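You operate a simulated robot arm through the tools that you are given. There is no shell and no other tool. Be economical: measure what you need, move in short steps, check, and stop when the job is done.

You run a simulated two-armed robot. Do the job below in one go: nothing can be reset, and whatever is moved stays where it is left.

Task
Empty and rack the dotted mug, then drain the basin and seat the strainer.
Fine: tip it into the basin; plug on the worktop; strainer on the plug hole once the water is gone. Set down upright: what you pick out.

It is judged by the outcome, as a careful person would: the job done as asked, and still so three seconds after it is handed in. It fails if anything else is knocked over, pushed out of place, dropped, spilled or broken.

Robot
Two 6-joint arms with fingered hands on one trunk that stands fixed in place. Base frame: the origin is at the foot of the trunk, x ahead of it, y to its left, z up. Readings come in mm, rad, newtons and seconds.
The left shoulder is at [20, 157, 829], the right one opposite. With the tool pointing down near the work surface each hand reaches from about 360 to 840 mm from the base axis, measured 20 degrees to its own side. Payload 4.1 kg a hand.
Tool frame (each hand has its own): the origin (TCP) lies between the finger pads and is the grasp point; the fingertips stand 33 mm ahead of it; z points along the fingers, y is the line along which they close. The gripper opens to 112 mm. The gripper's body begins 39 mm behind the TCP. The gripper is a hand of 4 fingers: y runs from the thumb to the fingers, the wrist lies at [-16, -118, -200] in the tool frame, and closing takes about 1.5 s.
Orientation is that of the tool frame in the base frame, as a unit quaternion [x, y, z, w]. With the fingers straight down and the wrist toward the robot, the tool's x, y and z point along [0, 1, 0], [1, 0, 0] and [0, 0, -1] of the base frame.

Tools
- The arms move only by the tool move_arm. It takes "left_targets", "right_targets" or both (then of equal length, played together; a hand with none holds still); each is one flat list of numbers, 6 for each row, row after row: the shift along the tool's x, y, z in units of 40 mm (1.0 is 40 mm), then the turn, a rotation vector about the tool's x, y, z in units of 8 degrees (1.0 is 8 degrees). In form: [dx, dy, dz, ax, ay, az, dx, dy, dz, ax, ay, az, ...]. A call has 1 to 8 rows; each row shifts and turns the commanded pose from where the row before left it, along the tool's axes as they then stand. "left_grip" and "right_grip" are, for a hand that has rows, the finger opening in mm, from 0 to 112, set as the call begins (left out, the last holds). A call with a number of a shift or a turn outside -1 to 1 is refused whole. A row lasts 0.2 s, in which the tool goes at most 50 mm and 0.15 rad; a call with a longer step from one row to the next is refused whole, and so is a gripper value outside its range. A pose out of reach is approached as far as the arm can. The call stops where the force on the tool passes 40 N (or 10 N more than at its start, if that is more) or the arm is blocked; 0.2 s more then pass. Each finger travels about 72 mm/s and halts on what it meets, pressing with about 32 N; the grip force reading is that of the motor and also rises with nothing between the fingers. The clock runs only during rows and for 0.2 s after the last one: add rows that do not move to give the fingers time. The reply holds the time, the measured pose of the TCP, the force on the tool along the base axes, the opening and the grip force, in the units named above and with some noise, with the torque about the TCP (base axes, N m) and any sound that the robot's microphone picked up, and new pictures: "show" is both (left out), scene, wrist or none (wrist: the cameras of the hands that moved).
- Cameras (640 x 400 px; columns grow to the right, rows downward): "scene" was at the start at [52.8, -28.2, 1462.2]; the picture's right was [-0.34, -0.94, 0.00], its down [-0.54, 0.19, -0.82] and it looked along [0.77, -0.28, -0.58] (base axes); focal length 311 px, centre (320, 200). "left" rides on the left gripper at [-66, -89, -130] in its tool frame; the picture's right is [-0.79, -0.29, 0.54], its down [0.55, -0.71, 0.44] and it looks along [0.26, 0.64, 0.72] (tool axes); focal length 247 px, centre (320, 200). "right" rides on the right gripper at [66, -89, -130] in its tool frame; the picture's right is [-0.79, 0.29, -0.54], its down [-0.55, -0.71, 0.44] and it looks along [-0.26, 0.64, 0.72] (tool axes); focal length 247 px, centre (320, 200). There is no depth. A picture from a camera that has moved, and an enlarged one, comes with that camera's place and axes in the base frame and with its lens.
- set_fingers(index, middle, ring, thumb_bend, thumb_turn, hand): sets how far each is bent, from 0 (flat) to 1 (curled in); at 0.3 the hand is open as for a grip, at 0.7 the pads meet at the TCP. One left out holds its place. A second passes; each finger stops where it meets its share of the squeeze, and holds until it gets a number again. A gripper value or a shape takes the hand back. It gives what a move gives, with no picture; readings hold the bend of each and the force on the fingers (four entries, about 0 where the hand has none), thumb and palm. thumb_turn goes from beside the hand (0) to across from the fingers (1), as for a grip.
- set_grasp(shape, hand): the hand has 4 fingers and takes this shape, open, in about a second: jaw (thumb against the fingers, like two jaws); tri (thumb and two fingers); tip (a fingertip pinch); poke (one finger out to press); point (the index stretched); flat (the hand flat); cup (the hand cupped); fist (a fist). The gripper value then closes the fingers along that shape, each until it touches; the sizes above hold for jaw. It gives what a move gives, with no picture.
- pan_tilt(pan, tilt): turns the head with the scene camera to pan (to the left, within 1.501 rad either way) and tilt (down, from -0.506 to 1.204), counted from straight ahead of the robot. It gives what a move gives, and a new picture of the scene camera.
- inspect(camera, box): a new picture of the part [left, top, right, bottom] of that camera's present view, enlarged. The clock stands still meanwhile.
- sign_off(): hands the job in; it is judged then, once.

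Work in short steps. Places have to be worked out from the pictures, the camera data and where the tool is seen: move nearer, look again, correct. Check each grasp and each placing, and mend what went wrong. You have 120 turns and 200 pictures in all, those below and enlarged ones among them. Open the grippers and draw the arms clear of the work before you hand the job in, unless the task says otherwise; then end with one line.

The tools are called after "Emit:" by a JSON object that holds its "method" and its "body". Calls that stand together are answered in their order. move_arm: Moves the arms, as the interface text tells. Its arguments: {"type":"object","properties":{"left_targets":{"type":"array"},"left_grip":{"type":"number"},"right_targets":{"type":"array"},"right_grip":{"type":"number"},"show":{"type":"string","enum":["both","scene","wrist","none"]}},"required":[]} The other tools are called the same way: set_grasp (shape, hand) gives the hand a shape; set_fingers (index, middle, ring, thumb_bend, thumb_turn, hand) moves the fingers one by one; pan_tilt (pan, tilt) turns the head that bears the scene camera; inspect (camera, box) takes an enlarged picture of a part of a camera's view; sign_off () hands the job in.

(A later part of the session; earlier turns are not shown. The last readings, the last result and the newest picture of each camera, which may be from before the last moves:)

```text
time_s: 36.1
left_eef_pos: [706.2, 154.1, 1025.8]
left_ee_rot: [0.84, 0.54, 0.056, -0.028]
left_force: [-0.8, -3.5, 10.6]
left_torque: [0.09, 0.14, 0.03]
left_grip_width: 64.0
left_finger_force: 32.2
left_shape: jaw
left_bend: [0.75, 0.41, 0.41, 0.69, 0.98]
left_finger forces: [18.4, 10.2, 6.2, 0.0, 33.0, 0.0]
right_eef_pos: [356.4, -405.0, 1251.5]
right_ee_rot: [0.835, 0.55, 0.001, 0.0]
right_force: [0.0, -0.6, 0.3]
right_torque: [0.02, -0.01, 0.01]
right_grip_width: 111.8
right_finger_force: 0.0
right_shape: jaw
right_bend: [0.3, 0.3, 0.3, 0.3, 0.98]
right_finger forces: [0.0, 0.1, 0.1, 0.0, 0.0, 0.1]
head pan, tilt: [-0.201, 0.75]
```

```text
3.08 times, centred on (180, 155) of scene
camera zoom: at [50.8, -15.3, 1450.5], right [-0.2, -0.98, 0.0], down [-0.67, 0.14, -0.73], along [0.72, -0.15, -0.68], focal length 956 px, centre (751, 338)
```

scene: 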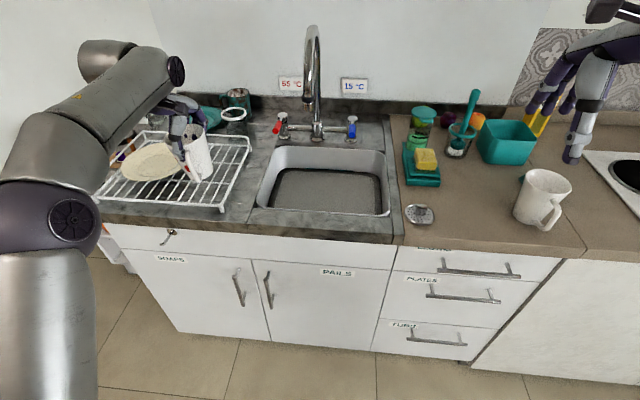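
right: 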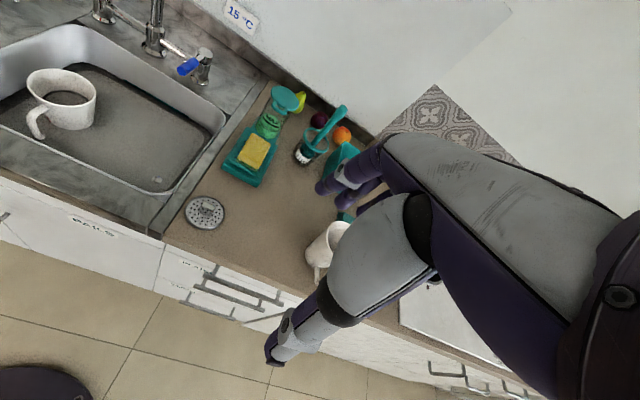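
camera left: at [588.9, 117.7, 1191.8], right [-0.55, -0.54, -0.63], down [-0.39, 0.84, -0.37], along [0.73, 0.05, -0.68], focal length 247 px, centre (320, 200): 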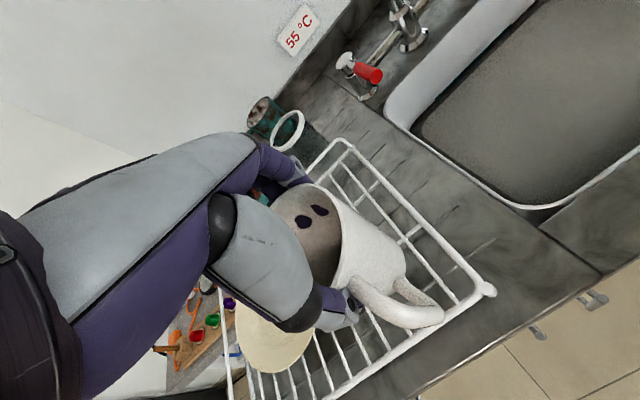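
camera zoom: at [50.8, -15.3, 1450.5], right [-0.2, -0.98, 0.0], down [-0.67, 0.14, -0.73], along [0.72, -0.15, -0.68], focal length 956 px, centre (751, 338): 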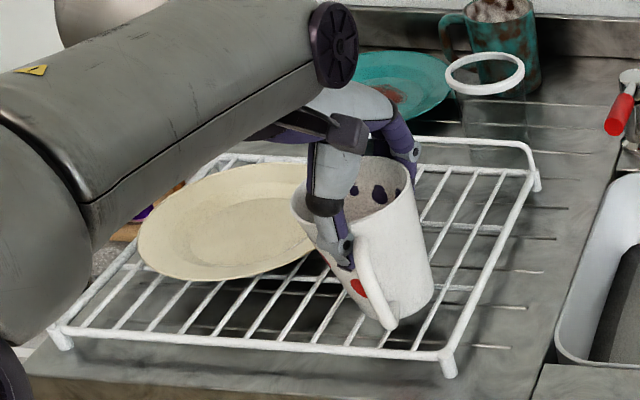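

Contact with the wires (about 14 N). Release the mug here.

Emit:
{"method": "move_arm", "body": {"left_targets": [0, 0, 0, 0, 0, 0, 0, 0, 0, 0, 0, 0, 0, 0, 0, 0, 0, 0, 0, 0, 0, 0, 0, 0, 0, 0, 0, 0, 0, 0, 0, 0, 0, 0, 0, 0], "left_grip": 112, "show": "wrist"}}

Emit:
{"method": "inspect", "body": {"camera": "scene", "box": [90, 90, 270, 220]}}

```text
time_s: 37.5
left_eef_pos: [706.5, 153.7, 1023.6]
left_ee_rot: [0.84, 0.54, 0.054, -0.031]
left_force: [1.2, -0.4, -0.4]
left_torque: [0.01, 0.04, 0.02]
left_grip_width: 111.6
left_finger_force: 0.0
left_shape: jaw
left_bend: [0.3, 0.3, 0.3, 0.3, 0.98]
left_finger forces: [0.0, 0.0, 0.1, 0.0, 0.0, 0.0]
right_eef_pos: [356.0, -404.7, 1252.3]
right_ee_rot: [0.835, 0.55, 0.002, 0.001]
right_force: [-0.3, 0.8, -0.8]
right_torque: [0.0, 0.0, -0.02]
right_grip_width: 111.7
right_finger_force: 0.0
right_shape: jaw
right_bend: [0.3, 0.3, 0.3, 0.3, 0.98]
right_finger forces: [0.1, 0.0, 0.1, 0.0, 0.0, 0.0]
head pan, tilt: [-0.201, 0.75]
camera left: at [590.8, 118.8, 1141.7], right [-0.55, -0.54, -0.64], down [-0.39, 0.84, -0.37], along [0.73, 0.05, -0.68], focal length 247 px, centre (320, 200)
```

left: 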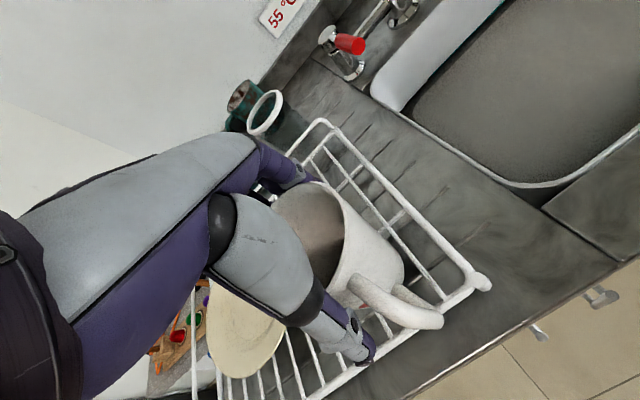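

```text
3.08 times, centred on (180, 155) of scene
camera zoom: at [51.1, -15.1, 1450.5], right [-0.2, -0.98, 0.0], down [-0.67, 0.14, -0.73], along [0.72, -0.15, -0.68], focal length 956 px, centre (751, 338)
```

zoom: 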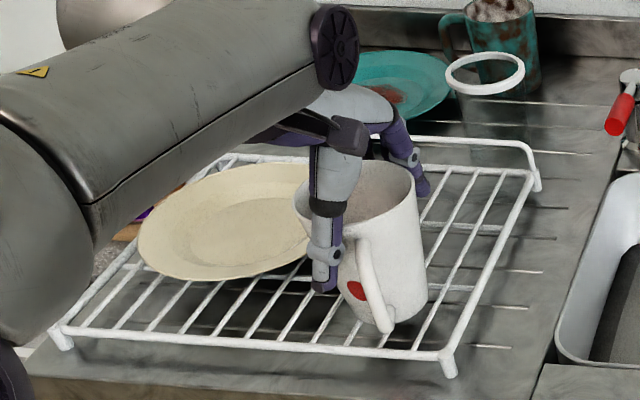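

Mug stands upright on the wires. Withdraw the hand straight along the finger axis.

Emit:
{"method": "move_arm", "body": {"left_targets": [0, 0, -0.4, 0, 0, 0, 0, 0, -0.5, 0, 0, 0, 0, 0, -0.5, 0, 0, 0, 0, 0, -0.6, 0, 0, 0, 0, 0, -0.3, 0, 0, 0], "show": "wrist"}}

Emit:
{"method": "inspect", "body": {"camera": "scene", "box": [90, 90, 270, 220]}}

```text
time_s: 38.7
left_eef_pos: [699.3, 145.0, 1116.2]
left_ee_rot: [0.84, 0.539, 0.054, -0.03]
left_force: [0.2, -0.2, 0.4]
left_torque: [-0.01, 0.06, 0.01]
left_grip_width: 111.6
left_finger_force: 0.1
left_shape: jaw
left_bend: [0.3, 0.3, 0.3, 0.3, 0.98]
left_finger forces: [0.0, 0.0, 0.1, 0.1, 0.1, 0.1]
right_eef_pos: [354.6, -404.7, 1251.8]
right_ee_rot: [0.835, 0.55, 0.001, 0.001]
right_force: [-0.5, 0.3, 0.1]
right_torque: [-0.02, 0.03, -0.01]
right_grip_width: 111.9
right_finger_force: 0.1
right_shape: jaw
right_bend: [0.3, 0.3, 0.3, 0.3, 0.98]
right_finger forces: [0.0, 0.1, 0.0, 0.0, 0.0, 0.1]
head pan, tilt: [-0.201, 0.75]
camera left: at [583.8, 110.2, 1234.7], right [-0.55, -0.54, -0.64], down [-0.39, 0.84, -0.37], along [0.73, 0.05, -0.68], focal length 247 px, centre (320, 200)
```

left: 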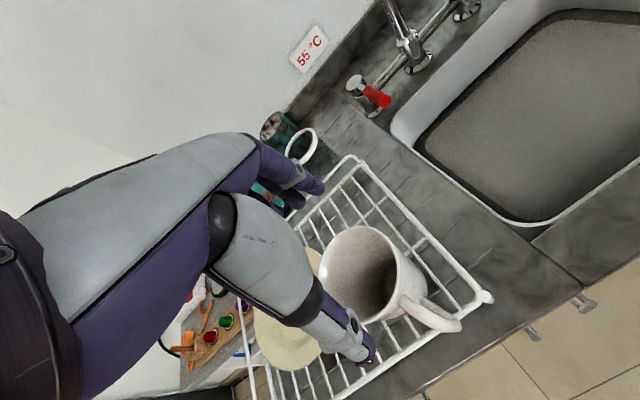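

```text
3.08 times, centred on (180, 155) of scene
camera zoom: at [51.1, -15.0, 1450.5], right [-0.2, -0.98, 0.0], down [-0.67, 0.14, -0.73], along [0.72, -0.15, -0.68], focal length 956 px, centre (751, 338)
```

zoom: 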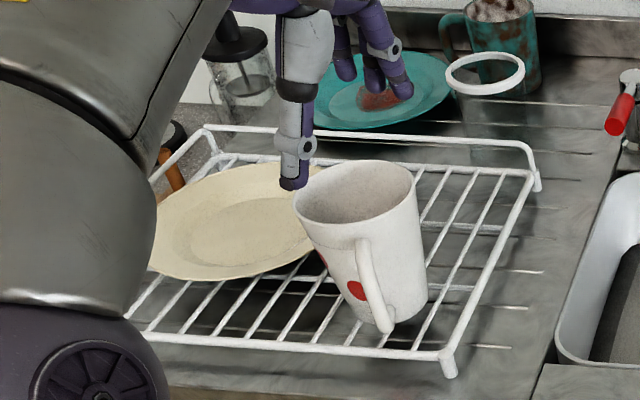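

Mug is upright, empty and racked, nothing disturbed. Retract the left arm and bring the right hand toward the plug.

Emit:
{"method": "move_arm", "body": {"left_targets": [-0.69, -0.72, -0.39, 0, 0, 0, -0.69, -0.72, -0.39, 0, 0, 0, -0.69, -0.72, -0.39, 0, 0, 0, -0.69, -0.72, -0.39, 0, 0, 0, -0.69, -0.72, -0.39, 0, 0, 0, -0.69, -0.72, -0.39, 0, 0, 0, -0.69, -0.72, -0.39, 0, 0, 0, -0.69, -0.72, -0.39, 0, 0, 0], "right_targets": [0.6, 0.48, 0.78, 0, 0, -0.63, 0.6, 0.48, 0.78, 0, 0, 0, 0.6, 0.48, 0.78, 0, 0, 0, 0.6, 0.48, 0.78, 0, 0, 0, 0.6, 0.48, 0.78, 0, 0, 0, 0.6, 0.48, 0.78, 0, 0, 0, 0.6, 0.48, 0.78, 0, 0, 0, 0.6, 0.48, 0.78, 0, 0, 0], "show": "both"}}

```text
time_s: 40.5
left_eef_pos: [391.1, 26.3, 1211.7]
left_ee_rot: [0.839, 0.541, 0.054, -0.03]
left_force: [0.0, -0.3, 0.5]
left_torque: [-0.03, 0.01, -0.02]
left_grip_width: 111.8
left_finger_force: 0.0
left_shape: jaw
left_bend: [0.3, 0.3, 0.3, 0.3, 0.98]
left_finger forces: [0.0, 0.0, 0.0, 0.0, 0.0, 0.0]
right_eef_pos: [561.7, -268.1, 1006.6]
right_ee_rot: [0.81, 0.586, 0.003, -0.001]
right_force: [-0.2, -1.2, 0.4]
right_torque: [0.02, -0.01, 0.02]
right_grip_width: 111.4
right_finger_force: 0.1
right_shape: jaw
right_bend: [0.3, 0.3, 0.3, 0.3, 0.98]
right_finger forces: [0.0, 0.1, 0.0, 0.0, 0.0, 0.1]
head pan, tilt: [-0.201, 0.75]
camera right: at [497.5, -179.8, 1135.7], right [0.02, -0.84, 0.54], down [-0.85, -0.3, -0.44], along [0.53, -0.45, -0.72], focal length 247 px, centre (320, 200)
camera left: at [276.0, -8.4, 1329.4], right [-0.55, -0.54, -0.64], down [-0.39, 0.84, -0.37], along [0.73, 0.05, -0.68], focal length 247 px, centre (320, 200)
```

scene: 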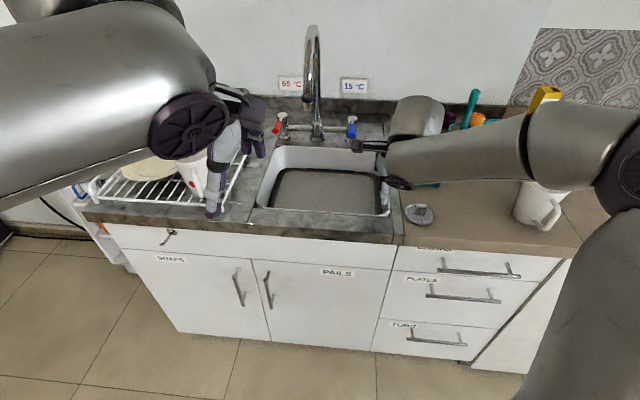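
right: 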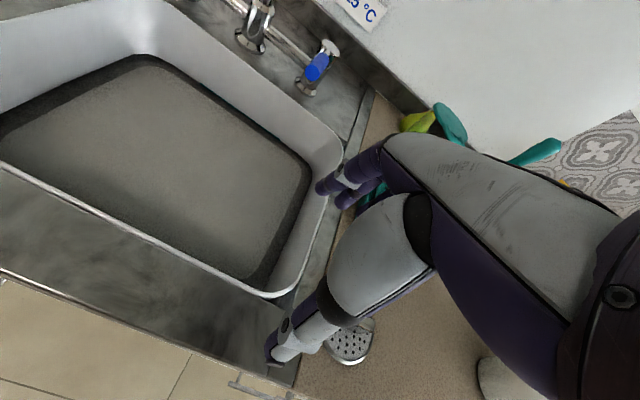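
left: 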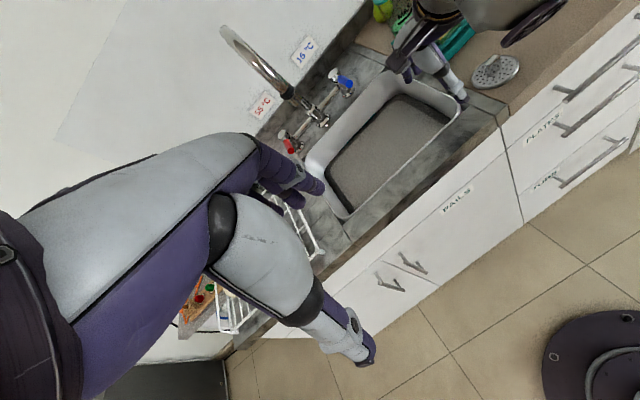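

The plug knob is no longer visible (water rose over it), but several earlier sightlines agree on (626,-263,~812). Look closely at the basin for it.

Emit:
{"method": "inspect", "body": {"camera": "right", "box": [100, 100, 360, 300]}}

Emit:
{"method": "inspect", "body": {"camera": "left", "box": [300, 50, 500, 220]}}

Emit:
{"method": "inspect", "body": {"camera": "scene", "box": [240, 130, 420, 250]}}

```text
2.00 times, centred on (230, 200) of right
camera zoom: at [497.5, -179.8, 1135.7], right [0.02, -0.84, 0.54], down [-0.85, -0.3, -0.44], along [0.53, -0.45, -0.72], focal length 494 px, centre (500, 200)
```

zoom: 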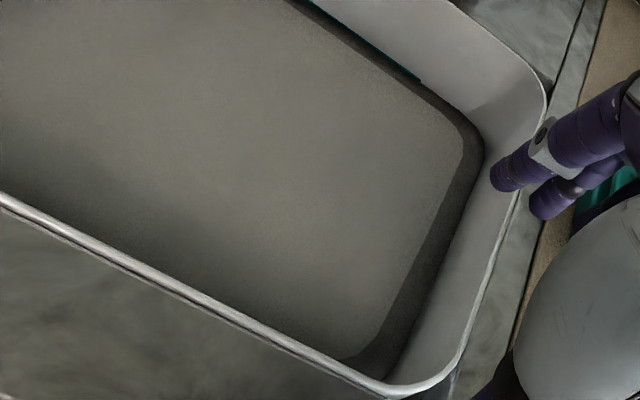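

```text
2.35 times, centred on (400, 135) of left
camera zoom: at [276.0, -8.4, 1329.4], right [-0.55, -0.54, -0.64], down [-0.39, 0.84, -0.37], along [0.73, 0.05, -0.68], focal length 581 px, centre (132, 353)
```

zoom: 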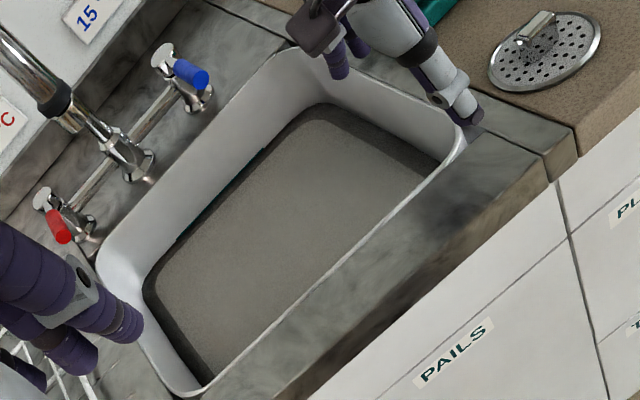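

```text
3.33 times, centred on (330, 190) of scene
camera zoom: at [51.0, -15.2, 1450.5], right [-0.2, -0.98, 0.0], down [-0.67, 0.14, -0.73], along [0.72, -0.15, -0.68], focal length 1036 px, centre (287, 233)
```

zoom: 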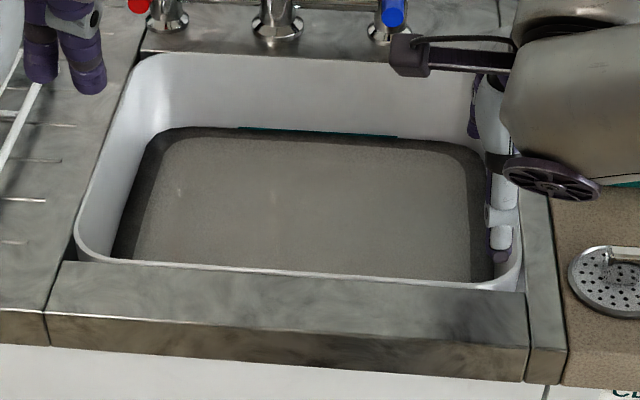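

Water is opaque and just covers the knob, so I'll grasp by position and feel. Bring the right hand above the plug at z≈870.

Emit:
{"method": "move_arm", "body": {"right_targets": [0.31, 0.74, 0, 0, 0, 0, 0.31, 0.74, 0, 0, 0, 0, 0, 0, 0.85, 0, 0, 0, 0, 0, 0.85, 0, 0, 0, 0, 0, 0.85, 0, 0, 0, 0, 0, 0.6, 0, 0, 0, 0, 0, 0, 0, 0, 0], "right_grip": 70, "show": "both"}}

Emit:
{"method": "inspect", "body": {"camera": "scene", "box": [290, 120, 430, 240]}}

Emit:
{"method": "inspect", "body": {"camera": "left", "box": [340, 10, 520, 150]}}

```text
time_s: 42.1
left_eef_pos: [391.4, 26.2, 1211.5]
left_ee_rot: [0.839, 0.54, 0.055, -0.03]
left_force: [0.3, -0.1, 0.2]
left_torque: [-0.04, -0.05, 0.03]
left_grip_width: 111.8
left_finger_force: 0.1
left_shape: jaw
left_bend: [0.3, 0.3, 0.3, 0.3, 0.98]
left_finger forces: [0.1, 0.0, 0.1, 0.0, 0.0, 0.0]
right_eef_pos: [629.2, -266.2, 879.3]
right_ee_rot: [0.811, 0.586, 0.0, 0.0]
right_force: [0.2, -0.3, -0.3]
right_torque: [0.02, -0.01, 0.01]
right_grip_width: 70.4
right_finger_force: 0.0
right_shape: jaw
right_bend: [0.75, 0.39, 0.36, 0.64, 1.0]
right_finger forces: [0.1, 0.1, 0.0, 0.0, 0.1, 0.1]
head pan, tilt: [-0.201, 0.75]
camera right: at [564.7, -176.9, 1008.1], right [0.02, -0.84, 0.54], down [-0.85, -0.3, -0.44], along [0.53, -0.45, -0.72], focal length 247 px, centre (320, 200)
```

scene: 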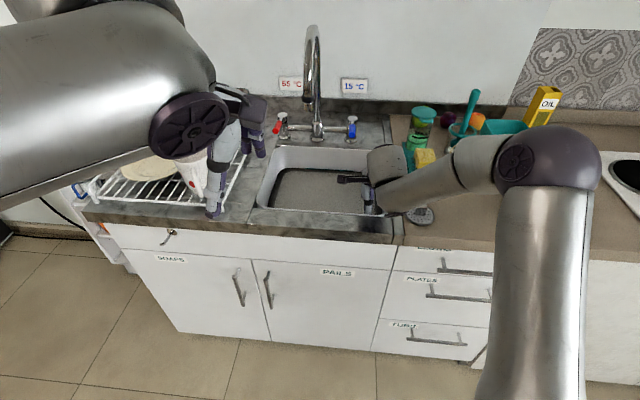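
right: 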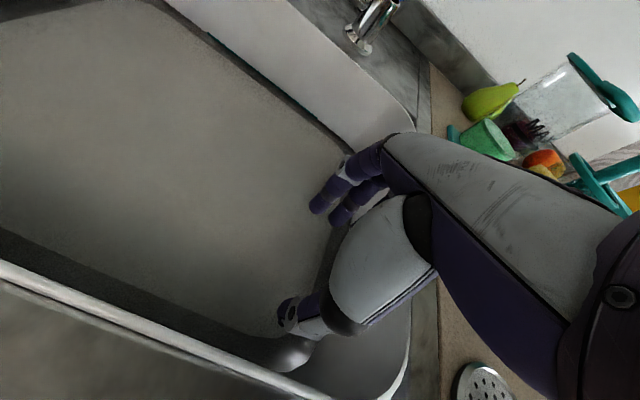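

```text
3.33 times, centred on (360, 180) of scene
camera zoom: at [51.0, -15.1, 1450.5], right [-0.2, -0.98, 0.0], down [-0.67, 0.14, -0.73], along [0.72, -0.15, -0.68], focal length 1036 px, centre (187, 267)
```

zoom: 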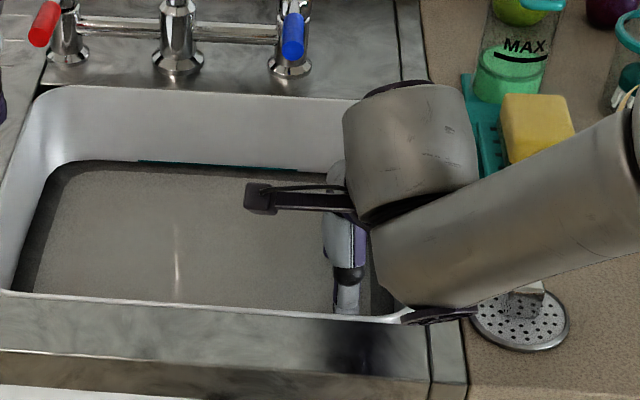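

```text
2.86 times, centred on (430, 80) of left
camera zoom: at [276.6, -8.2, 1329.4], right [-0.55, -0.54, -0.64], down [-0.39, 0.84, -0.37], along [0.73, 0.05, -0.68], focal length 706 px, centre (6, 543)
```

zoom: 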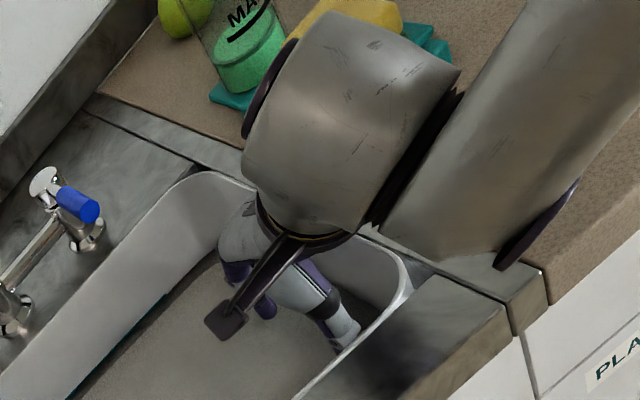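

The index finger's bend differs oddly from the others at this opening; I'll try the 'tri' shape and read the bends before dipping in.

Emit:
{"method": "set_grasp", "body": {"hand": "right", "shape": "tri"}}

Emit:
{"method": "inspect", "body": {"camera": "right", "box": [220, 100, 440, 400]}}

```text
time_s: 43.0
left_eef_pos: [390.7, 27.1, 1211.4]
left_ee_rot: [0.839, 0.541, 0.054, -0.03]
left_force: [-0.2, 0.8, -0.7]
left_torque: [0.0, 0.01, 0.01]
left_grip_width: 111.8
left_finger_force: 0.1
left_shape: jaw
left_bend: [0.3, 0.3, 0.3, 0.3, 0.98]
left_finger forces: [0.0, 0.0, 0.0, 0.0, 0.0, 0.0]
right_eef_pos: [627.2, -266.8, 880.4]
right_ee_rot: [0.811, 0.585, 0.001, -0.001]
right_force: [0.8, 0.1, 0.3]
right_torque: [0.0, 0.0, -0.02]
right_grip_width: 112.1
right_finger_force: 0.0
right_shape: tri
right_bend: [0.3, 0.3, 0.99, 0.3, 0.98]
right_finger forces: [0.0, 0.0, 0.0, 0.1, 0.1, 0.1]
head pan, tilt: [-0.201, 0.75]
```

```text
1.33 times, centred on (330, 250) of right
camera zoom: at [564.8, -177.0, 1008.3], right [0.02, -0.84, 0.54], down [-0.85, -0.3, -0.44], along [0.53, -0.45, -0.72], focal length 329 px, centre (307, 133)
```

zoom: 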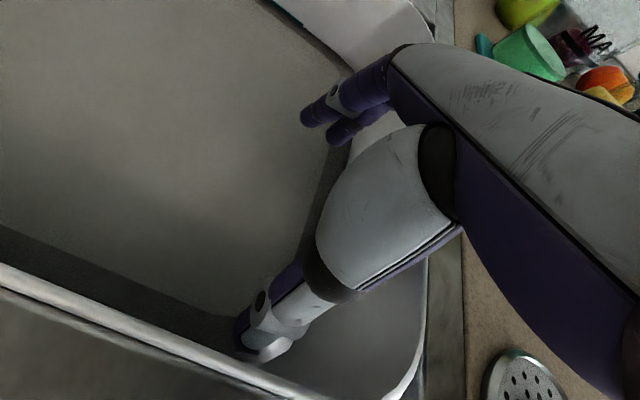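

I'll use the jaw shape wide open, go down over the knob until tips are just off the floor, then close with finger control.

Emit:
{"method": "set_grasp", "body": {"hand": "right", "shape": "jaw"}}

Emit:
{"method": "move_arm", "body": {"right_targets": [0.07, -0.06, 0.35, 0, 0, 0, 0, 0, 0.35, 0, 0, 0, 0, 0, 0.3, 0, 0, 0, 0, 0, 0, 0, 0, 0], "show": "wrist"}}

```text
time_s: 43.9
left_eef_pos: [391.9, 26.1, 1211.1]
left_ee_rot: [0.839, 0.54, 0.054, -0.03]
left_force: [-0.8, 0.6, 0.4]
left_torque: [0.01, -0.01, -0.01]
left_grip_width: 111.8
left_finger_force: 0.0
left_shape: jaw
left_bend: [0.3, 0.3, 0.3, 0.3, 0.98]
left_finger forces: [0.1, 0.0, 0.0, 0.0, 0.0, 0.0]
right_eef_pos: [629.3, -266.5, 879.4]
right_ee_rot: [0.811, 0.585, 0.001, 0.0]
right_force: [-0.5, 0.4, -0.2]
right_torque: [0.04, 0.02, -0.02]
right_grip_width: 112.0
right_finger_force: 0.1
right_shape: jaw
right_bend: [0.3, 0.3, 0.3, 0.3, 0.98]
right_finger forces: [0.1, 0.0, 0.0, 0.0, 0.0, 0.1]
head pan, tilt: [-0.201, 0.75]
```

```text
time_s: 44.9
left_eef_pos: [391.6, 27.8, 1211.6]
left_ee_rot: [0.839, 0.541, 0.054, -0.03]
left_force: [-0.7, -0.4, 0.1]
left_torque: [0.03, 0.03, -0.01]
left_grip_width: 111.5
left_finger_force: 0.2
left_shape: jaw
left_bend: [0.3, 0.3, 0.3, 0.3, 0.98]
left_finger forces: [0.0, 0.1, 0.0, 0.0, 0.0, 0.1]
right_eef_pos: [628.4, -263.1, 839.1]
right_ee_rot: [0.811, 0.585, 0.001, 0.0]
right_force: [-1.0, -0.6, -0.4]
right_torque: [0.01, -0.01, 0.0]
right_grip_width: 111.8
right_finger_force: 0.1
right_shape: jaw
right_bend: [0.3, 0.3, 0.3, 0.3, 0.98]
right_finger forces: [0.0, 0.2, 0.0, 0.0, 0.0, 0.0]
head pan, tilt: [-0.201, 0.75]
camera right: at [563.4, -173.3, 967.7], right [0.02, -0.84, 0.54], down [-0.85, -0.3, -0.44], along [0.53, -0.45, -0.72], focal length 247 px, centre (320, 200)
```

right: 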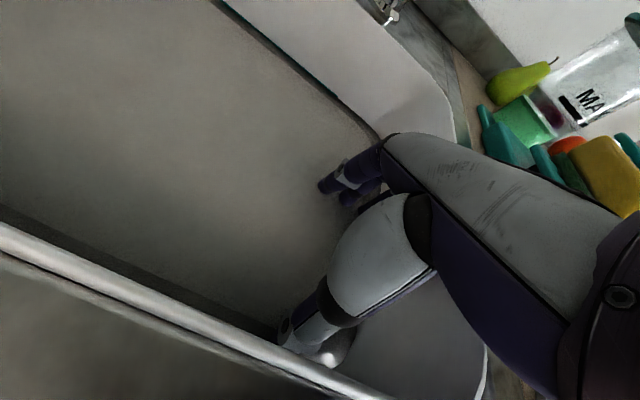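

No contact at z 839. Go down in 3 mm steps, feeling for the floor or plug.

Emit:
{"method": "move_arm", "body": {"right_targets": [0, 0, 0.075, 0, 0, 0, 0, 0, 0.075, 0, 0, 0, 0, 0, 0.075, 0, 0, 0, 0, 0, 0.075, 0, 0, 0, 0, 0, 0, 0, 0, 0], "show": "none"}}

```text
time_s: 46.1
left_eef_pos: [391.9, 27.6, 1210.0]
left_ee_rot: [0.84, 0.54, 0.055, -0.03]
left_force: [-0.1, -0.1, -0.1]
left_torque: [0.0, 0.01, -0.02]
left_grip_width: 111.9
left_finger_force: 0.0
left_shape: jaw
left_bend: [0.3, 0.3, 0.3, 0.3, 0.98]
left_finger forces: [0.1, 0.0, 0.0, 0.0, 0.0, 0.0]
right_eef_pos: [628.1, -263.0, 826.3]
right_ee_rot: [0.81, 0.586, 0.002, 0.0]
right_force: [-0.5, -0.7, -0.2]
right_torque: [-0.01, 0.01, 0.02]
right_grip_width: 112.1
right_finger_force: 0.0
right_shape: jaw
right_bend: [0.3, 0.3, 0.3, 0.3, 0.98]
right_finger forces: [0.1, 0.1, 0.0, 0.0, 0.0, 0.0]
head pan, tilt: [-0.201, 0.75]
```

Still free at z 826; continue 12 mm in small steps.

Emit:
{"method": "move_arm", "body": {"right_targets": [0, 0, 0.075, 0, 0, 0, 0, 0, 0.075, 0, 0, 0, 0, 0, 0.075, 0, 0, 0, 0, 0, 0.075, 0, 0, 0, 0, 0, 0, 0, 0, 0], "show": "wrist"}}

```text
time_s: 47.3
left_eef_pos: [390.8, 26.4, 1211.1]
left_ee_rot: [0.84, 0.54, 0.055, -0.029]
left_force: [0.3, 0.3, 0.2]
left_torque: [-0.01, 0.01, 0.01]
left_grip_width: 111.7
left_finger_force: 0.0
left_shape: jaw
left_bend: [0.3, 0.3, 0.3, 0.3, 0.98]
left_finger forces: [0.0, 0.1, 0.0, 0.0, 0.0, 0.0]
right_eef_pos: [628.1, -263.7, 812.0]
right_ee_rot: [0.81, 0.586, 0.001, 0.0]
right_force: [-0.5, 0.2, -0.2]
right_torque: [0.02, 0.02, -0.03]
right_grip_width: 111.6
right_finger_force: 0.1
right_shape: jaw
right_bend: [0.3, 0.3, 0.3, 0.3, 0.98]
right_finger forces: [0.1, 0.1, 0.0, 0.0, 0.0, 0.0]
head pan, tilt: [-0.201, 0.75]
camera right: at [563.6, -174.4, 942.2], right [0.02, -0.84, 0.54], down [-0.85, -0.3, -0.44], along [0.53, -0.45, -0.72], focal length 247 px, centre (320, 200)
```

right: 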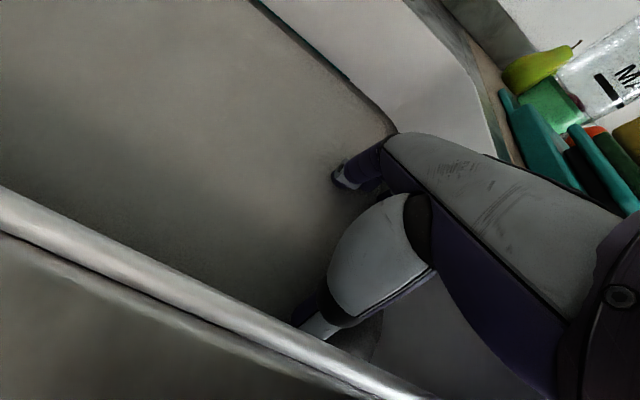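

Tips at ~779 and still free; the knob top should be around TCP level. Another 10 mm down.

Emit:
{"method": "move_arm", "body": {"right_targets": [0, 0, 0.075, 0, 0, 0, 0, 0, 0.075, 0, 0, 0, 0, 0, 0.075, 0, 0, 0, 0, 0, 0.05, 0, 0, 0, 0, 0, 0, 0, 0, 0], "show": "none"}}

```text
time_s: 48.1
left_eef_pos: [390.5, 27.3, 1212.1]
left_ee_rot: [0.839, 0.541, 0.055, -0.03]
left_force: [-0.7, -0.1, -0.3]
left_torque: [0.02, -0.02, -0.02]
left_grip_width: 112.0
left_finger_force: 0.0
left_shape: jaw
left_bend: [0.3, 0.3, 0.3, 0.3, 0.98]
left_finger forces: [0.0, 0.0, 0.0, 0.1, 0.1, 0.0]
right_eef_pos: [631.7, -264.7, 811.3]
right_ee_rot: [0.811, 0.586, 0.006, 0.007]
right_force: [-3.6, 1.0, 13.7]
right_torque: [-0.31, -0.48, 0.0]
right_grip_width: 110.3
right_finger_force: 0.3
right_shape: jaw
right_bend: [0.3, 0.3, 0.3, 0.28, 0.98]
right_finger forces: [0.0, 11.3, 0.0, 0.1, 1.5, 0.0]
head pan, tilt: [-0.201, 0.75]
stopped in row 4 (right hand): the force on the tool passed its limit at 42 N (the readings are from after the stop); the commanded pose is now the measured one
```

Touched the floor (tips at ~777). Back up 4 mm, recentre, and close the fingers on the knob.

Emit:
{"method": "move_arm", "body": {"right_targets": [0, -0.11, -0.1, 0, 0, 0, 0, 0, 0, 0, 0, 0], "show": "none"}}

Emit:
{"method": "set_fingers", "body": {"hand": "right", "index": 0.7, "middle": 0.7, "ring": 0.7, "thumb_bend": 0.7, "thumb_turn": 1.0}}

```text
time_s: 48.8
left_eef_pos: [391.1, 27.4, 1210.4]
left_ee_rot: [0.84, 0.54, 0.054, -0.029]
left_force: [0.3, -0.6, 0.5]
left_torque: [-0.03, -0.02, 0.01]
left_grip_width: 111.8
left_finger_force: 0.1
left_shape: jaw
left_bend: [0.3, 0.3, 0.3, 0.3, 0.98]
left_finger forces: [0.0, 0.1, 0.0, 0.1, 0.1, 0.0]
right_eef_pos: [625.7, -263.9, 812.9]
right_ee_rot: [0.811, 0.585, 0.004, 0.004]
right_force: [-0.6, -0.3, 0.2]
right_torque: [-0.01, 0.04, -0.01]
right_grip_width: 111.5
right_finger_force: 0.1
right_shape: jaw
right_bend: [0.3, 0.3, 0.3, 0.3, 0.98]
right_finger forces: [0.0, 0.0, 0.0, 0.1, 0.2, 0.0]
head pan, tilt: [-0.201, 0.75]
```

```text
time_s: 49.8
left_eef_pos: [390.1, 27.1, 1211.5]
left_ee_rot: [0.84, 0.539, 0.055, -0.029]
left_force: [-0.4, -0.3, 0.4]
left_torque: [-0.04, -0.05, 0.02]
left_grip_width: 111.7
left_finger_force: 0.1
left_shape: jaw
left_bend: [0.3, 0.3, 0.3, 0.3, 0.98]
left_finger forces: [0.0, 0.1, 0.1, 0.0, 0.0, 0.0]
right_eef_pos: [629.7, -265.2, 816.8]
right_ee_rot: [0.812, 0.584, 0.009, 0.008]
right_force: [8.3, -2.2, 32.9]
right_torque: [-0.73, -1.25, 0.04]
right_grip_width: 54.5
right_finger_force: 26.4
right_shape: fingers
right_bend: [0.51, 0.51, 0.7, 0.55, 1.0]
right_finger forces: [11.2, 29.5, 0.0, 0.0, 12.4, 0.1]
head pan, tilt: [-0.201, 0.75]
```

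Fingertips lengthen as they close and press on the floor (33 N). Raise 8 mm and close again.

Emit:
{"method": "move_arm", "body": {"right_targets": [0, 0, -0.1, 0, 0, 0, 0, 0, -0.1, 0, 0, 0, 0, 0, 0, 0, 0, 0], "show": "none"}}

Emit:
{"method": "set_fingers", "body": {"hand": "right", "index": 0.72, "middle": 0.72, "ring": 0.72, "thumb_bend": 0.72}}

```text
time_s: 50.5
left_eef_pos: [390.0, 27.2, 1211.4]
left_ee_rot: [0.839, 0.54, 0.055, -0.03]
left_force: [0.4, 0.6, 0.0]
left_torque: [-0.03, 0.0, 0.03]
left_grip_width: 111.5
left_finger_force: 0.0
left_shape: jaw
left_bend: [0.3, 0.3, 0.3, 0.3, 0.98]
left_finger forces: [0.2, 0.1, 0.0, 0.1, 0.1, 0.0]
right_eef_pos: [626.0, -264.9, 819.9]
right_ee_rot: [0.811, 0.586, 0.005, 0.004]
right_force: [4.1, -3.2, 9.6]
right_torque: [-0.15, -0.27, 0.01]
right_grip_width: 41.0
right_finger_force: 11.6
right_shape: fingers
right_bend: [0.55, 0.55, 0.7, 0.6, 1.0]
right_finger forces: [7.0, 6.1, 0.0, 0.0, 9.2, 0.0]
head pan, tilt: [-0.201, 0.75]
```

```text
time_s: 51.5
left_eef_pos: [392.1, 27.2, 1212.2]
left_ee_rot: [0.84, 0.54, 0.054, -0.03]
left_force: [0.3, 0.7, -0.4]
left_torque: [0.02, 0.04, 0.0]
left_grip_width: 111.9
left_finger_force: 0.0
left_shape: jaw
left_bend: [0.3, 0.3, 0.3, 0.3, 0.98]
left_finger forces: [0.0, 0.0, 0.1, 0.0, 0.0, 0.1]
right_eef_pos: [626.2, -263.6, 820.9]
right_ee_rot: [0.81, 0.586, 0.004, 0.004]
right_force: [2.5, -1.1, 2.9]
right_torque: [-0.12, -0.15, 0.04]
right_grip_width: 36.0
right_finger_force: 17.3
right_shape: fingers
right_bend: [0.59, 0.57, 0.72, 0.59, 1.0]
right_finger forces: [10.0, 6.9, 0.0, 0.0, 17.3, 0.0]
head pan, tilt: [-0.201, 0.75]
```

Thumb and two fingers hold something with balanced force (~17 N). Pull gently upward.

Emit:
{"method": "move_arm", "body": {"right_targets": [0, 0, -0.15, 0, 0, 0, 0, 0, -0.15, 0, 0, 0, 0, 0, -0.15, 0, 0, 0, 0, 0, -0.15, 0, 0, 0, 0, 0, 0, 0, 0, 0], "show": "both"}}

```text
time_s: 52.8
left_eef_pos: [391.8, 26.2, 1212.0]
left_ee_rot: [0.839, 0.54, 0.055, -0.03]
left_force: [-0.7, 0.5, 0.0]
left_torque: [0.0, 0.0, 0.02]
left_grip_width: 111.8
left_finger_force: 0.0
left_shape: jaw
left_bend: [0.3, 0.3, 0.3, 0.3, 0.98]
left_finger forces: [0.0, 0.0, 0.0, 0.0, 0.1, 0.0]
right_eef_pos: [624.7, -266.0, 845.2]
right_ee_rot: [0.81, 0.586, 0.005, 0.004]
right_force: [0.3, 0.3, -1.0]
right_torque: [0.04, 0.02, 0.02]
right_grip_width: 35.7
right_finger_force: 17.9
right_shape: fingers
right_bend: [0.59, 0.58, 0.72, 0.59, 1.0]
right_finger forces: [9.4, 9.2, 0.0, 0.0, 17.0, 0.0]
head pan, tilt: [-0.201, 0.75]
camera right: at [559.7, -174.6, 973.6], right [0.02, -0.84, 0.54], down [-0.84, -0.3, -0.45], along [0.54, -0.45, -0.71], focal length 247 px, centre (320, 200)
```

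scene: 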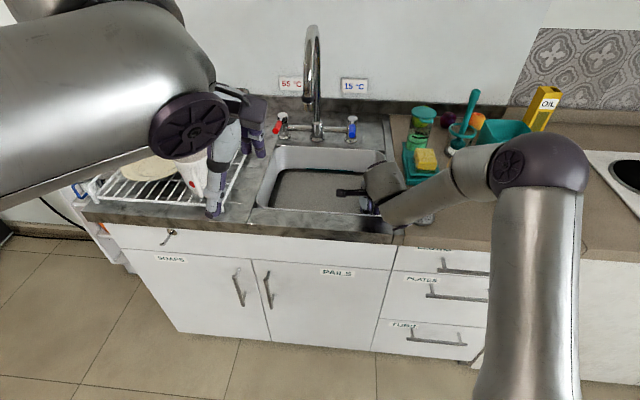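
right: 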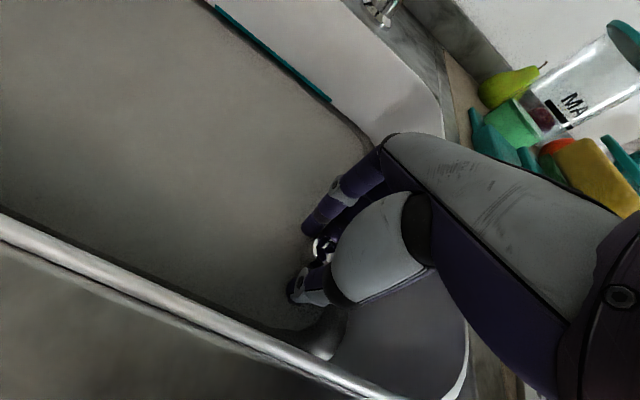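

The water is dropping and a white knob shows between the fingers. Zoom in.

Emit:
{"method": "inspect", "body": {"camera": "right", "box": [260, 190, 380, 320]}}

```text
3.08 times, centred on (320, 255) of right
camera zoom: at [559.7, -174.6, 973.6], right [0.02, -0.84, 0.54], down [-0.84, -0.3, -0.45], along [0.54, -0.45, -0.71], focal length 760 px, centre (320, 31)
```

zoom: 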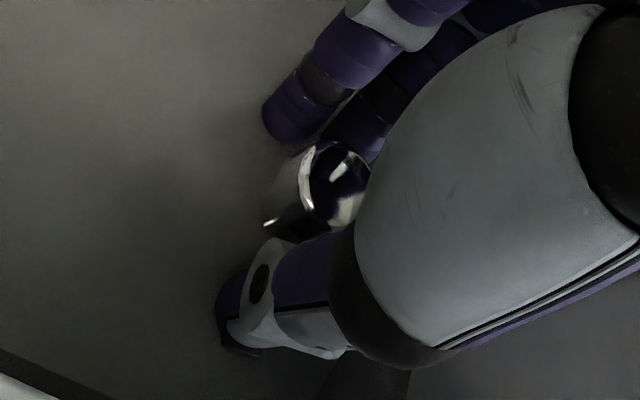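

Chrome knob firmly held. Lift it straight out above the rim.

Emit:
{"method": "move_arm", "body": {"right_targets": [0, 0, -0.7, 0, 0, 0, 0, 0, -0.7, 0, 0, 0, 0, 0, -0.8, 0, 0, 0, 0, 0, -0.8, 0, 0, 0, 0, 0, -0.6, 0, 0, 0, 0, 0, 0, 0, 0, 0], "show": "both"}}

Emit:
{"method": "inspect", "body": {"camera": "left", "box": [300, 20, 520, 220]}}

```text
time_s: 54.1
left_eef_pos: [391.9, 25.8, 1211.4]
left_ee_rot: [0.84, 0.539, 0.055, -0.03]
left_force: [-0.5, 1.1, 0.2]
left_torque: [0.01, -0.01, -0.04]
left_grip_width: 111.7
left_finger_force: 0.0
left_shape: jaw
left_bend: [0.3, 0.3, 0.3, 0.3, 0.98]
left_finger forces: [0.0, 0.1, 0.0, 0.0, 0.0, 0.0]
right_eef_pos: [624.7, -262.6, 987.9]
right_ee_rot: [0.81, 0.586, 0.005, 0.005]
right_force: [-0.6, -0.9, -0.9]
right_torque: [0.0, -0.02, -0.04]
right_grip_width: 36.0
right_finger_force: 17.5
right_shape: fingers
right_bend: [0.59, 0.58, 0.72, 0.59, 1.0]
right_finger forces: [9.5, 8.3, 0.1, 0.1, 16.8, 0.0]
head pan, tilt: [-0.201, 0.75]
camera right: at [558.3, -171.7, 1115.4], right [0.02, -0.84, 0.54], down [-0.84, -0.3, -0.45], along [0.54, -0.45, -0.71], focal length 247 px, centre (320, 200)
```

scene: 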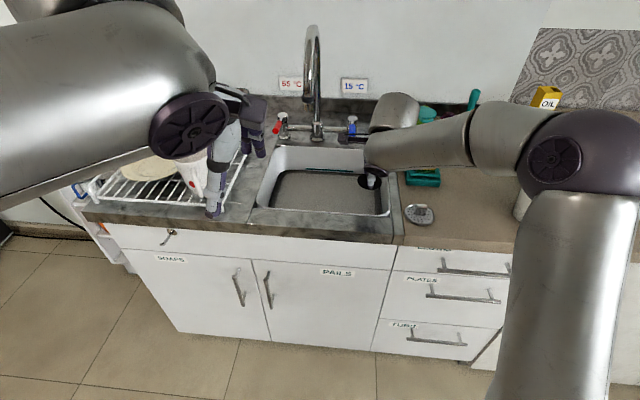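
right: 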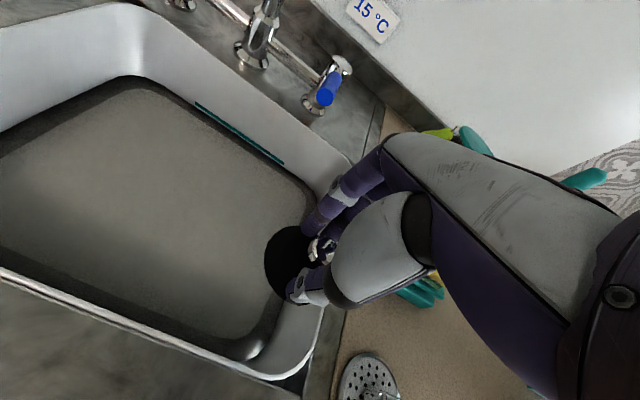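

```text
2.00 times, centred on (410, 120) of left
camera zoom: at [276.7, -8.2, 1329.3], right [-0.55, -0.54, -0.64], down [-0.39, 0.84, -0.37], along [0.73, 0.05, -0.68], focal length 494 px, centre (140, 360)
```

zoom: 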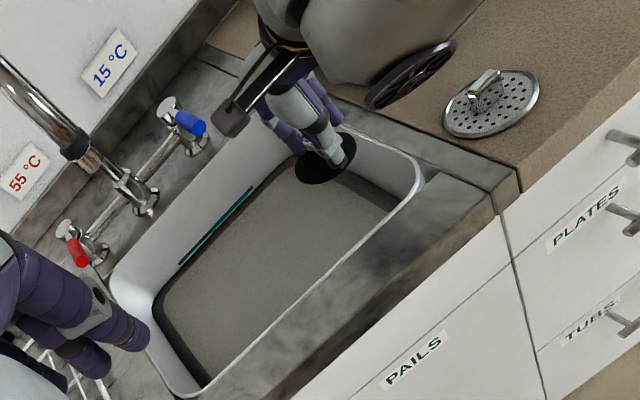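

Black plug in hand, water draining. Raise a bit and carry it to the free worktop spot right of the strainer, about (505,-455).

Emit:
{"method": "move_arm", "body": {"right_targets": [0, 0, -1, 0, 0, 0, -0.915, -0.225, 0, 0, 0, 0, -0.915, -0.225, 0, 0, 0, 0, -0.915, -0.225, 0, 0, 0, 0, -0.915, -0.225, 0, 0, 0, 0, -0.915, -0.225, 0, 0, 0, 0, -0.915, -0.225, 0, 0, 0, 0, 0, 0, 0, 0, 0, 0], "show": "both"}}

Emit:
{"method": "inspect", "body": {"camera": "left", "box": [400, 0, 640, 150]}}

```text
time_s: 56.0
left_eef_pos: [391.1, 26.5, 1211.8]
left_ee_rot: [0.839, 0.541, 0.055, -0.03]
left_force: [-0.1, 0.4, -0.3]
left_torque: [-0.02, -0.01, 0.02]
left_grip_width: 111.8
left_finger_force: 0.0
left_shape: jaw
left_bend: [0.3, 0.3, 0.3, 0.3, 0.98]
left_finger forces: [0.0, 0.0, 0.0, 0.0, 0.1, 0.1]
right_eef_pos: [501.4, -456.7, 1026.6]
right_ee_rot: [0.811, 0.585, 0.005, 0.005]
right_force: [-0.3, -0.1, -0.8]
right_torque: [0.01, 0.05, -0.02]
right_grip_width: 35.9
right_finger_force: 16.9
right_shape: fingers
right_bend: [0.6, 0.59, 0.72, 0.59, 1.0]
right_finger forces: [9.4, 8.1, 0.0, 0.0, 16.6, 0.0]
head pan, tilt: [-0.201, 0.75]
camera right: at [436.1, -365.9, 1153.9], right [0.02, -0.84, 0.54], down [-0.84, -0.3, -0.45], along [0.54, -0.45, -0.71], focal length 247 px, centre (320, 200)
```

scene: 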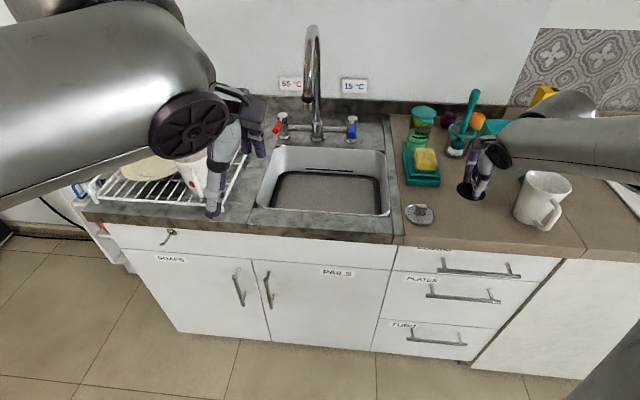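
right: 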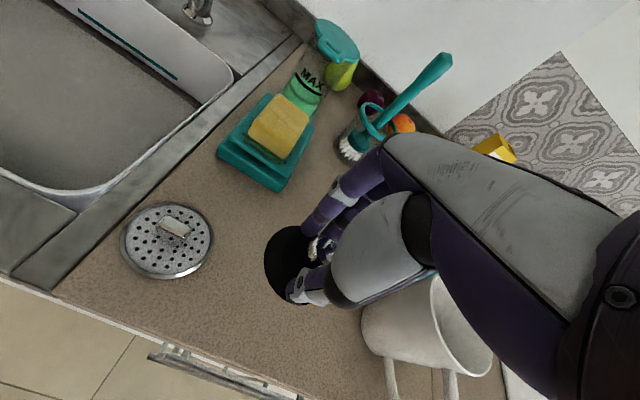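

```text
2.67 times, centred on (520, 75) of left
camera zoom: at [276.7, -8.1, 1329.3], right [-0.55, -0.54, -0.64], down [-0.39, 0.84, -0.37], along [0.73, 0.05, -0.68], focal length 659 px, centre (-213, 533)
```

zoom: 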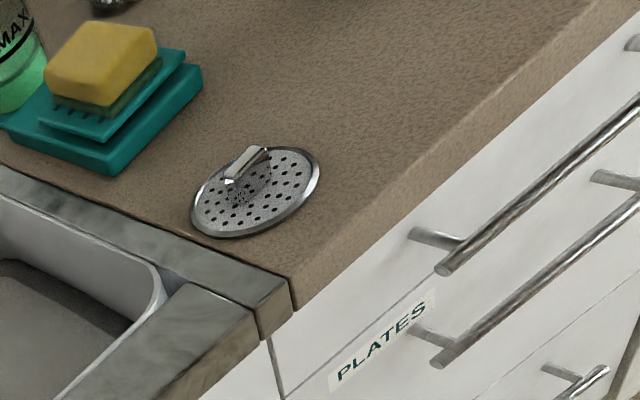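

Spot is clear of strainer and mug. Lower toward the worktop, slow at the end.

Emit:
{"method": "move_arm", "body": {"right_targets": [0, 0, 0.7, 0, 0, 0, 0, 0, 0.5, 0, 0, 0, 0, 0, 0.1, 0, 0, 0, 0, 0, 0.1, 0, 0, 0, 0, 0, 0.1, 0, 0, 0, 0, 0, 0, 0, 0, 0], "show": "scene"}}

```text
time_s: 57.4
left_eef_pos: [391.0, 27.2, 1211.3]
left_ee_rot: [0.84, 0.539, 0.055, -0.03]
left_force: [0.5, -0.2, -0.1]
left_torque: [-0.01, -0.01, 0.03]
left_grip_width: 111.8
left_finger_force: 0.0
left_shape: jaw
left_bend: [0.3, 0.3, 0.3, 0.3, 0.98]
left_finger forces: [0.1, 0.1, 0.1, 0.1, 0.0, 0.0]
right_eef_pos: [502.7, -455.2, 969.5]
right_ee_rot: [0.81, 0.586, 0.005, 0.005]
right_force: [0.3, 0.1, -1.2]
right_torque: [0.01, 0.02, -0.04]
right_grip_width: 35.8
right_finger_force: 16.6
right_shape: fingers
right_bend: [0.6, 0.59, 0.72, 0.59, 1.0]
right_finger forces: [9.3, 7.9, 0.1, 0.0, 16.5, 0.0]
head pan, tilt: [-0.201, 0.75]
```

scene: 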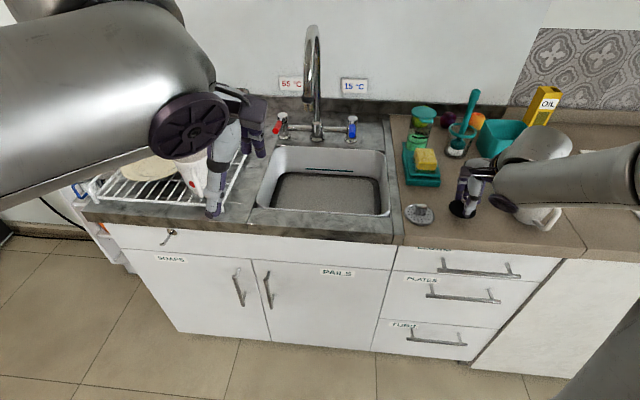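

The forearm appears near the white mug; check from the left camera before going lower.

Emit:
{"method": "inspect", "body": {"camera": "left", "box": [340, 0, 640, 190]}}

Emit:
{"method": "inspect", "body": {"camera": "scene", "box": [420, 90, 640, 260]}}

Emit:
{"method": "inspect", "body": {"camera": "right", "box": [200, 150, 640, 400]}}

```text
2.11 times, centred on (490, 95) of left
camera zoom: at [276.6, -8.2, 1329.3], right [-0.55, -0.54, -0.64], down [-0.39, 0.84, -0.37], along [0.73, 0.05, -0.68], focal length 520 px, centre (-38, 421)
```

zoom: 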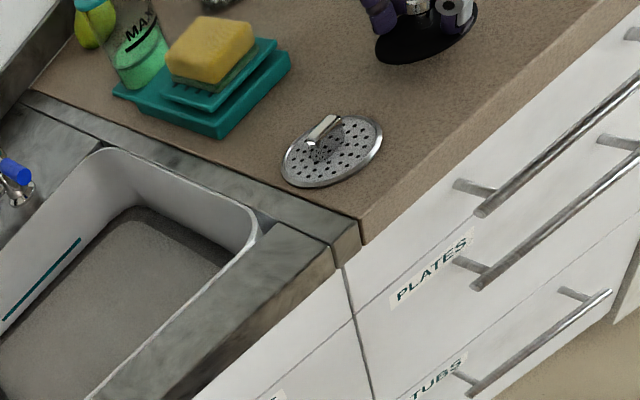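

```text
2.35 times, centred on (530, 175) of scene
camera zoom: at [51.1, -15.1, 1450.5], right [-0.2, -0.98, 0.0], down [-0.67, 0.14, -0.73], along [0.72, -0.15, -0.68], focal length 731 px, centre (-174, 259)
```

zoom: 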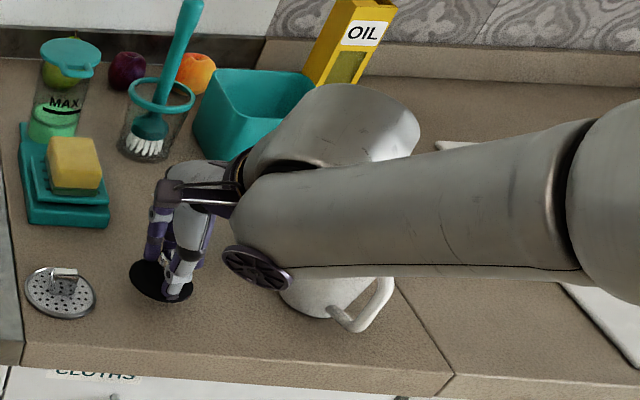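

```text
1.45 times, centred on (420, 275) of right
camera zoom: at [437.5, -365.3, 1096.4], right [0.02, -0.84, 0.54], down [-0.84, -0.3, -0.45], along [0.54, -0.45, -0.71], focal length 359 px, centre (174, 91)
```

zoom: 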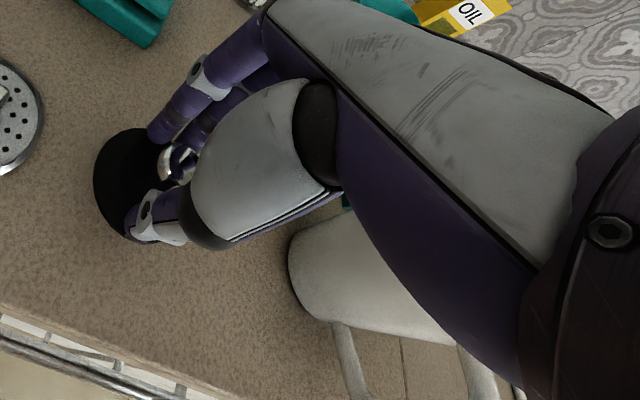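

Forearm parts are ~100 mm above the mug's height, and only ~15–20 mm remain. Continue down in 4 mm steps.

Emit:
{"method": "move_arm", "body": {"right_targets": [0, 0, 0.1, 0, 0, 0, 0, 0, 0.1, 0, 0, 0, 0, 0, 0.1, 0, 0, 0, 0, 0, 0, 0, 0, 0], "show": "none"}}

```text
time_s: 58.4
left_eef_pos: [390.9, 27.2, 1211.0]
left_ee_rot: [0.839, 0.54, 0.054, -0.03]
left_force: [-0.2, 0.3, 0.0]
left_torque: [0.0, 0.01, 0.01]
left_grip_width: 111.5
left_finger_force: 0.0
left_shape: jaw
left_bend: [0.3, 0.3, 0.3, 0.3, 0.98]
left_finger forces: [0.1, 0.1, 0.0, 0.0, 0.0, 0.0]
right_eef_pos: [504.1, -455.6, 956.5]
right_ee_rot: [0.811, 0.585, 0.005, 0.005]
right_force: [0.2, 0.3, -0.1]
right_torque: [0.01, -0.02, 0.0]
right_grip_width: 35.8
right_finger_force: 17.0
right_shape: fingers
right_bend: [0.6, 0.59, 0.72, 0.59, 1.0]
right_finger forces: [9.3, 7.8, 0.1, 0.0, 16.6, 0.0]
head pan, tilt: [-0.201, 0.75]
```

Force still near the free value; a little more.

Emit:
{"method": "move_arm", "body": {"right_targets": [0, 0, 0.07, 0, 0, 0, 0, 0, 0.07, 0, 0, 0, 0, 0, 0.07, 0, 0, 0, 0, 0, 0, 0, 0, 0], "show": "none"}}

Emit:
{"method": "inspect", "body": {"camera": "right", "box": [230, 200, 390, 320]}}

```text
time_s: 59.4
left_eef_pos: [392.0, 26.0, 1210.5]
left_ee_rot: [0.839, 0.54, 0.055, -0.031]
left_force: [0.3, 0.2, -0.1]
left_torque: [0.02, -0.01, 0.02]
left_grip_width: 111.5
left_finger_force: 0.0
left_shape: jaw
left_bend: [0.3, 0.3, 0.3, 0.3, 0.98]
left_finger forces: [0.0, 0.1, 0.0, 0.1, 0.0, 0.1]
right_eef_pos: [503.5, -454.6, 947.3]
right_ee_rot: [0.811, 0.586, 0.005, 0.004]
right_force: [-0.1, 0.3, 0.2]
right_torque: [0.0, 0.02, 0.0]
right_grip_width: 35.6
right_finger_force: 17.1
right_shape: fingers
right_bend: [0.6, 0.59, 0.72, 0.59, 1.0]
right_finger forces: [9.2, 7.8, 0.0, 0.0, 16.6, 0.0]
head pan, tilt: [-0.201, 0.75]
```

```text
3.33 times, centred on (310, 260) of right
camera zoom: at [438.0, -364.9, 1075.6], right [0.02, -0.84, 0.54], down [-0.84, -0.3, -0.45], along [0.54, -0.45, -0.71], focal length 823 px, centre (353, 0)
```

zoom: 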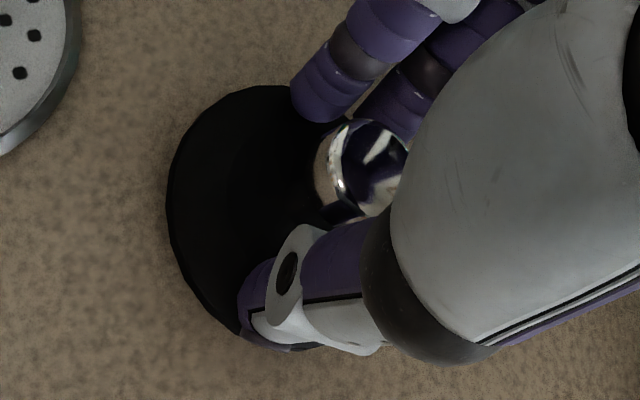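

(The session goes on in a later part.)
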